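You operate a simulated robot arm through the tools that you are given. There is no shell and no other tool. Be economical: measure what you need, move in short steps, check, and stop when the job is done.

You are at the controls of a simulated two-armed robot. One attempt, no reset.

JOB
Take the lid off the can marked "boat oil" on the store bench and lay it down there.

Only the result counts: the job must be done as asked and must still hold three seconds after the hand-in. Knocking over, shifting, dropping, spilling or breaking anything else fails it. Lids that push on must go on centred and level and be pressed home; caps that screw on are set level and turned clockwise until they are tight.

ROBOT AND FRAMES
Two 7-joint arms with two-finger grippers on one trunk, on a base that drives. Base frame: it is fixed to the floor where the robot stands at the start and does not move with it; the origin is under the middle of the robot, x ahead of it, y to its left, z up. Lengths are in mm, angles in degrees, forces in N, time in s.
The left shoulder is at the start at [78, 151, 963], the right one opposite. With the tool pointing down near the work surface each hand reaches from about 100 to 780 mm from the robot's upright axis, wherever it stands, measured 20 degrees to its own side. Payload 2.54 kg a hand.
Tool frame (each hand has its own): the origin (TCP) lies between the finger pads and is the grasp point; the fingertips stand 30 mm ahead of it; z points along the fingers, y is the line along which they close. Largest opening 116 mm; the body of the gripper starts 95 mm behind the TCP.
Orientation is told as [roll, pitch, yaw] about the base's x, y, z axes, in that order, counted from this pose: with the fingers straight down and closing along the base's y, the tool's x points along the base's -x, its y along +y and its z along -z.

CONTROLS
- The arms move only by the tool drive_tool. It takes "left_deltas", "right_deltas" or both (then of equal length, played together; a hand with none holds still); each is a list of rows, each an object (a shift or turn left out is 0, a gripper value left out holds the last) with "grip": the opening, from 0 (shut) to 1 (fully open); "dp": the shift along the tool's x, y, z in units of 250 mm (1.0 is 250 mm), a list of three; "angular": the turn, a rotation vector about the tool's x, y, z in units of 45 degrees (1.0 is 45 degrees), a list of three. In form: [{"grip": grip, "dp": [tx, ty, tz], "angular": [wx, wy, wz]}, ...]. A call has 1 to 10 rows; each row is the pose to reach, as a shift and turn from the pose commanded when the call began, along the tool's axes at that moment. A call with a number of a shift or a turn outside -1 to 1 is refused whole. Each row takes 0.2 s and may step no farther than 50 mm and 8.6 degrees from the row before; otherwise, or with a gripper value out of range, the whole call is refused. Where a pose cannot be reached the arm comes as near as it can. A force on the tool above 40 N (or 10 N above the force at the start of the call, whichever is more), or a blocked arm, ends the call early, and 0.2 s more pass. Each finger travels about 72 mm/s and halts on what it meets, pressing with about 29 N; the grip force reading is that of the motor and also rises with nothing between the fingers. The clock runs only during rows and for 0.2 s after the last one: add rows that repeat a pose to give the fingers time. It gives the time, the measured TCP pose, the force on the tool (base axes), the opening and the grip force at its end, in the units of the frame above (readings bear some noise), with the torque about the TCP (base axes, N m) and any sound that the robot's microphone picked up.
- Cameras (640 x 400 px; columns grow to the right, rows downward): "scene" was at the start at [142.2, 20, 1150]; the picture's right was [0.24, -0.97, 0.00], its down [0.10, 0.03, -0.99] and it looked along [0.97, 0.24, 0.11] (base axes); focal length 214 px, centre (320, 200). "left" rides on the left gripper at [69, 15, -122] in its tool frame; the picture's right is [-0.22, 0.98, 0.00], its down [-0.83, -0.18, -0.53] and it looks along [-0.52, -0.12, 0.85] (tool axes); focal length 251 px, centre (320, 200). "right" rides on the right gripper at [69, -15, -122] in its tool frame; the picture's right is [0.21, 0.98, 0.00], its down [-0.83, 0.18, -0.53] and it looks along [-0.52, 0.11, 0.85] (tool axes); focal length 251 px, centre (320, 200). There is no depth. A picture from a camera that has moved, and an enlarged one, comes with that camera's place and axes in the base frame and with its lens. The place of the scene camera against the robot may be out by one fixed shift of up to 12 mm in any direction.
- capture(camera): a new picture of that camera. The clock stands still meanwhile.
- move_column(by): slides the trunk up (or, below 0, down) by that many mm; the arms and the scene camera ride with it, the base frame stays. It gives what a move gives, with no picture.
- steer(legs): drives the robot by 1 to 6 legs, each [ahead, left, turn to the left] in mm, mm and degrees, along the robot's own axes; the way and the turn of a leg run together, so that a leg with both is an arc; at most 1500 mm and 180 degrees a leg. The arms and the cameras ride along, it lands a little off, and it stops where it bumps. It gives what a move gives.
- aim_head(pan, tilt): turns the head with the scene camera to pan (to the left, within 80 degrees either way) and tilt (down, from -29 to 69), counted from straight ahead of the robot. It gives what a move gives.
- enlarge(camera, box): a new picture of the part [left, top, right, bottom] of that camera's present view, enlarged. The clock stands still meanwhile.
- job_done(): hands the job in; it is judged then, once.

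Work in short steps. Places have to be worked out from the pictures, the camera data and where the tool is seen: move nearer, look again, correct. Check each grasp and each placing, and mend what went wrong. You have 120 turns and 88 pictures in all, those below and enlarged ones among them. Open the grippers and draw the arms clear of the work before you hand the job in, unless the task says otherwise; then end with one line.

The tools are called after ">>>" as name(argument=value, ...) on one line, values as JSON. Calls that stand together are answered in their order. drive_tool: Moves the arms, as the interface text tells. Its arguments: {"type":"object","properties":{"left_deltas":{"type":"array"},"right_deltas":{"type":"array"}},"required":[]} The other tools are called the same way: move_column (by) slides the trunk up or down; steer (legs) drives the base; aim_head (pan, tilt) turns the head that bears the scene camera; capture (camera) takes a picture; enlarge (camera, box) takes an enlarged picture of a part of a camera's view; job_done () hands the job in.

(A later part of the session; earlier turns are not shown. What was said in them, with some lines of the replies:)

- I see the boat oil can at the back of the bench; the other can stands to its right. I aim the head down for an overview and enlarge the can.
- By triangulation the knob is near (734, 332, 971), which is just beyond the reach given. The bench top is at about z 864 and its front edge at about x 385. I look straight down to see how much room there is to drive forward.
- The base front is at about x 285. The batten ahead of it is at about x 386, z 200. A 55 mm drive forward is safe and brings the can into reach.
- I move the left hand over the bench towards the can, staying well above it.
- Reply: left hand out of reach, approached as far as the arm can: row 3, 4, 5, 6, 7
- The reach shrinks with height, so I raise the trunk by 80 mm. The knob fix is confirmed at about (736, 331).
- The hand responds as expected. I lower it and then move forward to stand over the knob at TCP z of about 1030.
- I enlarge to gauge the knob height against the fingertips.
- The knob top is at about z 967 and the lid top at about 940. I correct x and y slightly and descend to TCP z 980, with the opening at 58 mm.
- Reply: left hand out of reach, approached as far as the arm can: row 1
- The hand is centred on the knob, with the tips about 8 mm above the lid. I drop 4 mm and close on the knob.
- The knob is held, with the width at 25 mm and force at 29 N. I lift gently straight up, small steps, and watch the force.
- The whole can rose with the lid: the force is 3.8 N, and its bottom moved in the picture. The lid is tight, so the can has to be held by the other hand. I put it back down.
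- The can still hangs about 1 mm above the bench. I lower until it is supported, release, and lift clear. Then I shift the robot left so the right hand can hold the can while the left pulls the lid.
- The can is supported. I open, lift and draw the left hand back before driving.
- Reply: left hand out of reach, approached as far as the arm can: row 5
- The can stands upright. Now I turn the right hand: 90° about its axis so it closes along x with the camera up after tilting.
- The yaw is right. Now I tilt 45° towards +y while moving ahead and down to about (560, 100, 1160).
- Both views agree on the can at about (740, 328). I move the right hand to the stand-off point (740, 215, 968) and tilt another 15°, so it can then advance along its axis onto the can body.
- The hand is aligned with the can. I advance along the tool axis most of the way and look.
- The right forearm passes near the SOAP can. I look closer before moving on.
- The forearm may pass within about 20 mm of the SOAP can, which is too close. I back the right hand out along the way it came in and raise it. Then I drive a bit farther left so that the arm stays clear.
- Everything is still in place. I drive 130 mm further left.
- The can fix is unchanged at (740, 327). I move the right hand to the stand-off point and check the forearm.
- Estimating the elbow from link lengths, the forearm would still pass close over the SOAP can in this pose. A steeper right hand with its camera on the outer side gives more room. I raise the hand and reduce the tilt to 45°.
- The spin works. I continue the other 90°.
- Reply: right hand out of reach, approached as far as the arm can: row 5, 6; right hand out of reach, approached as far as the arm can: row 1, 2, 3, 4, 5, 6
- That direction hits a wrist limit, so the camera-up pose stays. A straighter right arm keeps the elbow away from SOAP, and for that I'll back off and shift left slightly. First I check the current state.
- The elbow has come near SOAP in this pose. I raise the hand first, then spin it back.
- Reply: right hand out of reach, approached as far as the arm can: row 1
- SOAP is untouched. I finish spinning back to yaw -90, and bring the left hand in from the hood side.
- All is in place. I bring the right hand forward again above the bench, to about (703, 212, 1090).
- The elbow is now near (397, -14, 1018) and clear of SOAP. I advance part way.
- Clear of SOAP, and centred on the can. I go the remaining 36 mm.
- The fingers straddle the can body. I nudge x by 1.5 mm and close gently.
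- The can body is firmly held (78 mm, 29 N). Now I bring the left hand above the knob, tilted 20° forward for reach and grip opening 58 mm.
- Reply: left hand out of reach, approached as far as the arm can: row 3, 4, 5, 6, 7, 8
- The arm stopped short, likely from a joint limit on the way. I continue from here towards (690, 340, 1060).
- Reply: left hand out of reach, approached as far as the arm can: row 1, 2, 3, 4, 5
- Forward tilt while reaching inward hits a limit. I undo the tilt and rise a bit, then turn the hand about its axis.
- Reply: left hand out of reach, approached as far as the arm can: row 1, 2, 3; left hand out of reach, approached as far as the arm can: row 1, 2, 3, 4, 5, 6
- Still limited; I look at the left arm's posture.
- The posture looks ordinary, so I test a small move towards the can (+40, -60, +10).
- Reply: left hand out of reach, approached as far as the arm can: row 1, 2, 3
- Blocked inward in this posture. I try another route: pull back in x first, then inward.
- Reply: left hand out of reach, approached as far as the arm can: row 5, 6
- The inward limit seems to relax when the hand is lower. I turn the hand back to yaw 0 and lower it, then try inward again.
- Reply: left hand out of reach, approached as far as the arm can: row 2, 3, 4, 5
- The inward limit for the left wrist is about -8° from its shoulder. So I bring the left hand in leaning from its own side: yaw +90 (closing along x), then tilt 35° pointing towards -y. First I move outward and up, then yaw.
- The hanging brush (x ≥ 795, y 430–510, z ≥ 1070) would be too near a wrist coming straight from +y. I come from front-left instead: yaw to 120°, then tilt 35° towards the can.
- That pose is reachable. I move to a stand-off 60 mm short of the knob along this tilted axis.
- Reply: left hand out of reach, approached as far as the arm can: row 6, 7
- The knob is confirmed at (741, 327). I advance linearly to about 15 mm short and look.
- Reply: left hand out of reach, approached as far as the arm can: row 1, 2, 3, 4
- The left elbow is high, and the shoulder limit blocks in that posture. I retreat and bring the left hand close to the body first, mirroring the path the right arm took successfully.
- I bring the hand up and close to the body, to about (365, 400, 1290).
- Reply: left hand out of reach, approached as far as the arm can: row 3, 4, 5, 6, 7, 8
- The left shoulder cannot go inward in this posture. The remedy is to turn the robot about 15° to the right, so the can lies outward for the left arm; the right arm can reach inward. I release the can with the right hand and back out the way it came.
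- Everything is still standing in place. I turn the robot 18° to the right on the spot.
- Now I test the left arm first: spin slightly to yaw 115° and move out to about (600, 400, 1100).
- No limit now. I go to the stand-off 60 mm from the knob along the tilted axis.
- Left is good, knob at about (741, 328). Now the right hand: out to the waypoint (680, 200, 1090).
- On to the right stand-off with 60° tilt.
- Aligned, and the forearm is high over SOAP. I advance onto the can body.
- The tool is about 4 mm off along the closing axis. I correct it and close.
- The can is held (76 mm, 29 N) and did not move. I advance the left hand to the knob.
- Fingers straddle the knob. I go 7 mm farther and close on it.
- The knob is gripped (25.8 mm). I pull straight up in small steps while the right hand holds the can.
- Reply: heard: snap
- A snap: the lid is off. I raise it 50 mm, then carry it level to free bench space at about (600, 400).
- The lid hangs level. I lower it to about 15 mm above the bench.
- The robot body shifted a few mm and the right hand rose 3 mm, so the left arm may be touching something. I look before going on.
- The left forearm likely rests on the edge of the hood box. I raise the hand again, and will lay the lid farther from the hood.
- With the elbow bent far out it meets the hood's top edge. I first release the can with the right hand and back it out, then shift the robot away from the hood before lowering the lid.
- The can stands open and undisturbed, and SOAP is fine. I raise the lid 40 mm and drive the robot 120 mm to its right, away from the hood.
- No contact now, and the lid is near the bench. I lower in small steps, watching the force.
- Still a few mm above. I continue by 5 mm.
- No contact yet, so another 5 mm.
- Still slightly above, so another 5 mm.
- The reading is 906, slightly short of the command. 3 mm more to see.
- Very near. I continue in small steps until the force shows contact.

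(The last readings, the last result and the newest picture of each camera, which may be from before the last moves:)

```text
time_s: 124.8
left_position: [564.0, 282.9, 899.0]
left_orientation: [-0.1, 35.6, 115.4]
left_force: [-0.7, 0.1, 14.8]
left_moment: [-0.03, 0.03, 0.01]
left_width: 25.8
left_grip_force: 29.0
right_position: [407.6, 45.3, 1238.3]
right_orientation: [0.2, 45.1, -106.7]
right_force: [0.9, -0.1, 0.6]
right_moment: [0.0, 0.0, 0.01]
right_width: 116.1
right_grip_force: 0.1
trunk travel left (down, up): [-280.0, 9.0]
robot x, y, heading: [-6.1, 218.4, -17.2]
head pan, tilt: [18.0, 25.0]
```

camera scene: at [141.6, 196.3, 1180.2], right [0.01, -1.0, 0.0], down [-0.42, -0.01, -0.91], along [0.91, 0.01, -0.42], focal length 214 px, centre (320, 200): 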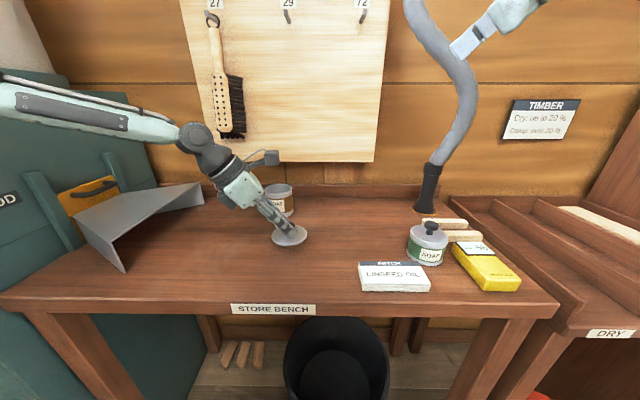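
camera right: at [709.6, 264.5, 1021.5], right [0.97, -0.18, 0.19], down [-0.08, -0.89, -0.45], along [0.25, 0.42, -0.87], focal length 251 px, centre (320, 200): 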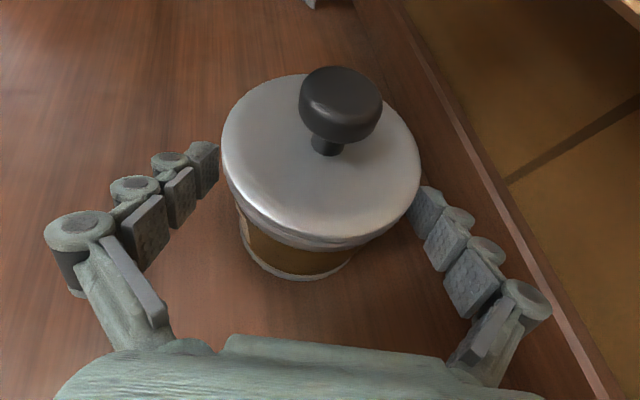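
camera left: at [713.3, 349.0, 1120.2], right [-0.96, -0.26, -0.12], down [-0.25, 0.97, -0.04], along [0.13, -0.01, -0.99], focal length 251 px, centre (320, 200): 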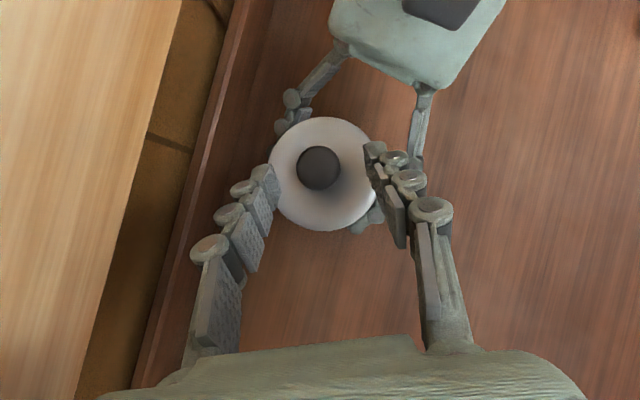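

Contact: 14.8 N with almost no moment, so the lid lies flat. I relieve 1 mm, open and look.

>>> drive_tool(left_deltas=[{"dp": [0.0025, 0, -0.0035]}, {"dp": [0.0025, 0, -0.0035]}, {"grip": 0.27, "dp": [0.0025, 0, -0.0035]}, {"grip": 0.35, "dp": [0.0025, 0, -0.0035]}, {"grip": 0.45, "dp": [0.0025, 0, -0.0035]}, {"grip": 0.5, "dp": [0.0025, 0, -0.0035]}, {"grip": 0.5, "dp": [0.0025, 0, -0.0035]}])

>>> enlarge(camera="scene", box=[230, 180, 358, 260])

```text
time_s: 126.4
left_position: [563.0, 286.0, 897.4]
left_orientation: [0.2, 35.3, 115.5]
left_force: [-1.5, -0.4, 2.1]
left_moment: [-0.01, 0.03, 0.0]
left_width: 56.6
left_grip_force: 0.1
right_position: [409.7, 44.9, 1236.9]
right_orientation: [0.0, 45.1, -106.7]
right_force: [0.5, 0.0, -0.3]
right_moment: [0.01, -0.03, 0.04]
right_width: 116.1
right_grip_force: 0.1
trunk travel left (down, up): [-280.0, 9.0]
robot x, y, heading: [-7.3, 216.9, -17.0]
head pan, tilt: [18.0, 25.0]
```

```text
5.00 times, centred on (294, 220) of scene
camera zoom: at [141.4, 196.3, 1180.2], right [0.01, -1.0, 0.0], down [-0.42, -0.01, -0.91], along [0.91, 0.01, -0.42], focal length 1072 px, centre (450, 100)
```

zoom: 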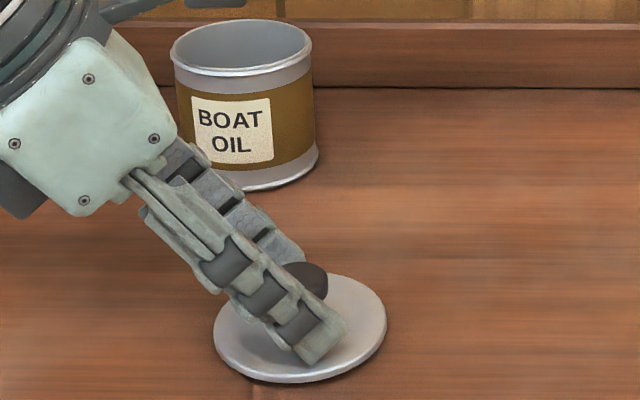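

The lid is released and lies flat. I withdraw along the tool axis, then up.

>>> drive_tool(left_deltas=[{"dp": [0, 0, -0.05]}, {"dp": [0, 0, -0.13]}, {"dp": [0, 0, -0.25]}, {"dp": [0, 0, -0.4]}, {"dp": [0.08, 0, -0.53]}, {"dp": [0.16, 0, -0.66]}, {"dp": [0.16, 0, -0.66]}])

>>> capture(camera="scene")

>>> enlarge(camera="scene", box=[230, 170, 390, 270])

```text
time_s: 128.0
left_position: [535.0, 339.4, 1056.7]
left_orientation: [0.2, 35.3, 115.4]
left_force: [0.2, -0.5, -0.2]
left_moment: [0.01, 0.0, 0.01]
left_width: 57.8
left_grip_force: 0.0
right_position: [409.3, 45.1, 1235.1]
right_orientation: [0.1, 45.1, -106.8]
right_force: [0.5, -0.6, -1.1]
right_moment: [0.01, -0.01, -0.02]
right_width: 116.0
right_grip_force: 0.1
trunk travel left (down, up): [-280.0, 9.0]
robot x, y, heading: [-5.3, 217.8, -17.5]
head pan, tilt: [18.0, 25.0]
```

```text
8 pictures are left
camera scene: at [141.7, 196.4, 1180.2], right [0.01, -1.0, 0.0], down [-0.42, -0.01, -0.91], along [0.91, 0.01, -0.42], focal length 214 px, centre (320, 200)
```

scene: 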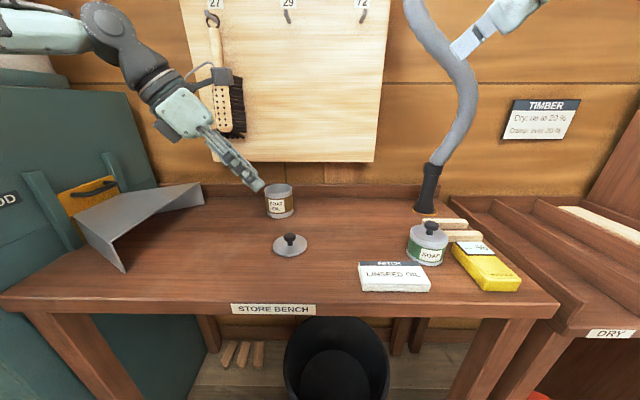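

```text
4.00 times, centred on (310, 220) of scene
camera zoom: at [141.7, 196.4, 1180.2], right [0.01, -1.0, 0.0], down [-0.42, -0.01, -0.91], along [0.91, 0.01, -0.42], focal length 858 px, centre (360, 120)
```

zoom: 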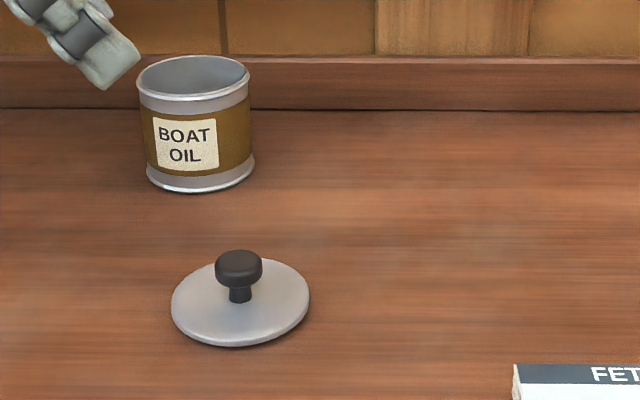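

The lid lies flat on the bench, the can stands open, and nothing else has moved. I raise the left hand a little more to be clear, then hand in.

>>> drive_tool(left_deltas=[{"grip": 0.7, "dp": [0.046, 0, -0.065]}, {"grip": 1, "dp": [0.092, 0, -0.13]}, {"grip": 1, "dp": [0.139, 0, -0.196]}, {"grip": 1, "dp": [0.139, 0, -0.196]}])

>>> capture(camera="scene")

```text
time_s: 129.0
left_position: [536.5, 339.7, 1114.4]
left_orientation: [0.2, 35.4, 115.4]
left_force: [0.9, -1.0, -0.5]
left_moment: [0.0, -0.01, -0.04]
left_width: 115.9
left_grip_force: 0.1
right_position: [410.6, 45.0, 1236.4]
right_orientation: [0.0, 45.0, -106.6]
right_force: [0.0, -0.2, -1.3]
right_moment: [0.0, -0.02, -0.01]
right_width: 116.2
right_grip_force: 0.0
trunk travel left (down, up): [-280.0, 9.0]
robot x, y, heading: [-6.5, 218.5, -17.1]
head pan, tilt: [18.0, 25.0]
```

```text
6 pictures are left
camera scene: at [141.7, 196.3, 1180.2], right [0.01, -1.0, 0.0], down [-0.42, -0.01, -0.91], along [0.91, 0.01, -0.42], focal length 214 px, centre (320, 200)
```

scene: 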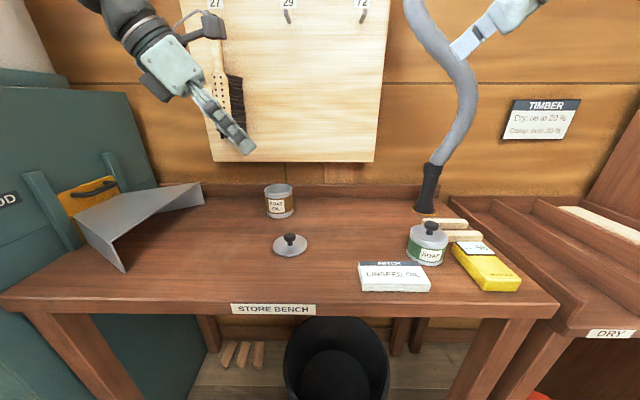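

All clear, so I hand the job in.

>>> job_done()

```text
The job is handed in.
```

The lid is off the "boat oil" can and lies flat on the store bench; the can is standing upright and open, both grippers are open and clear, and in the last picture nothing else on the bench had moved.
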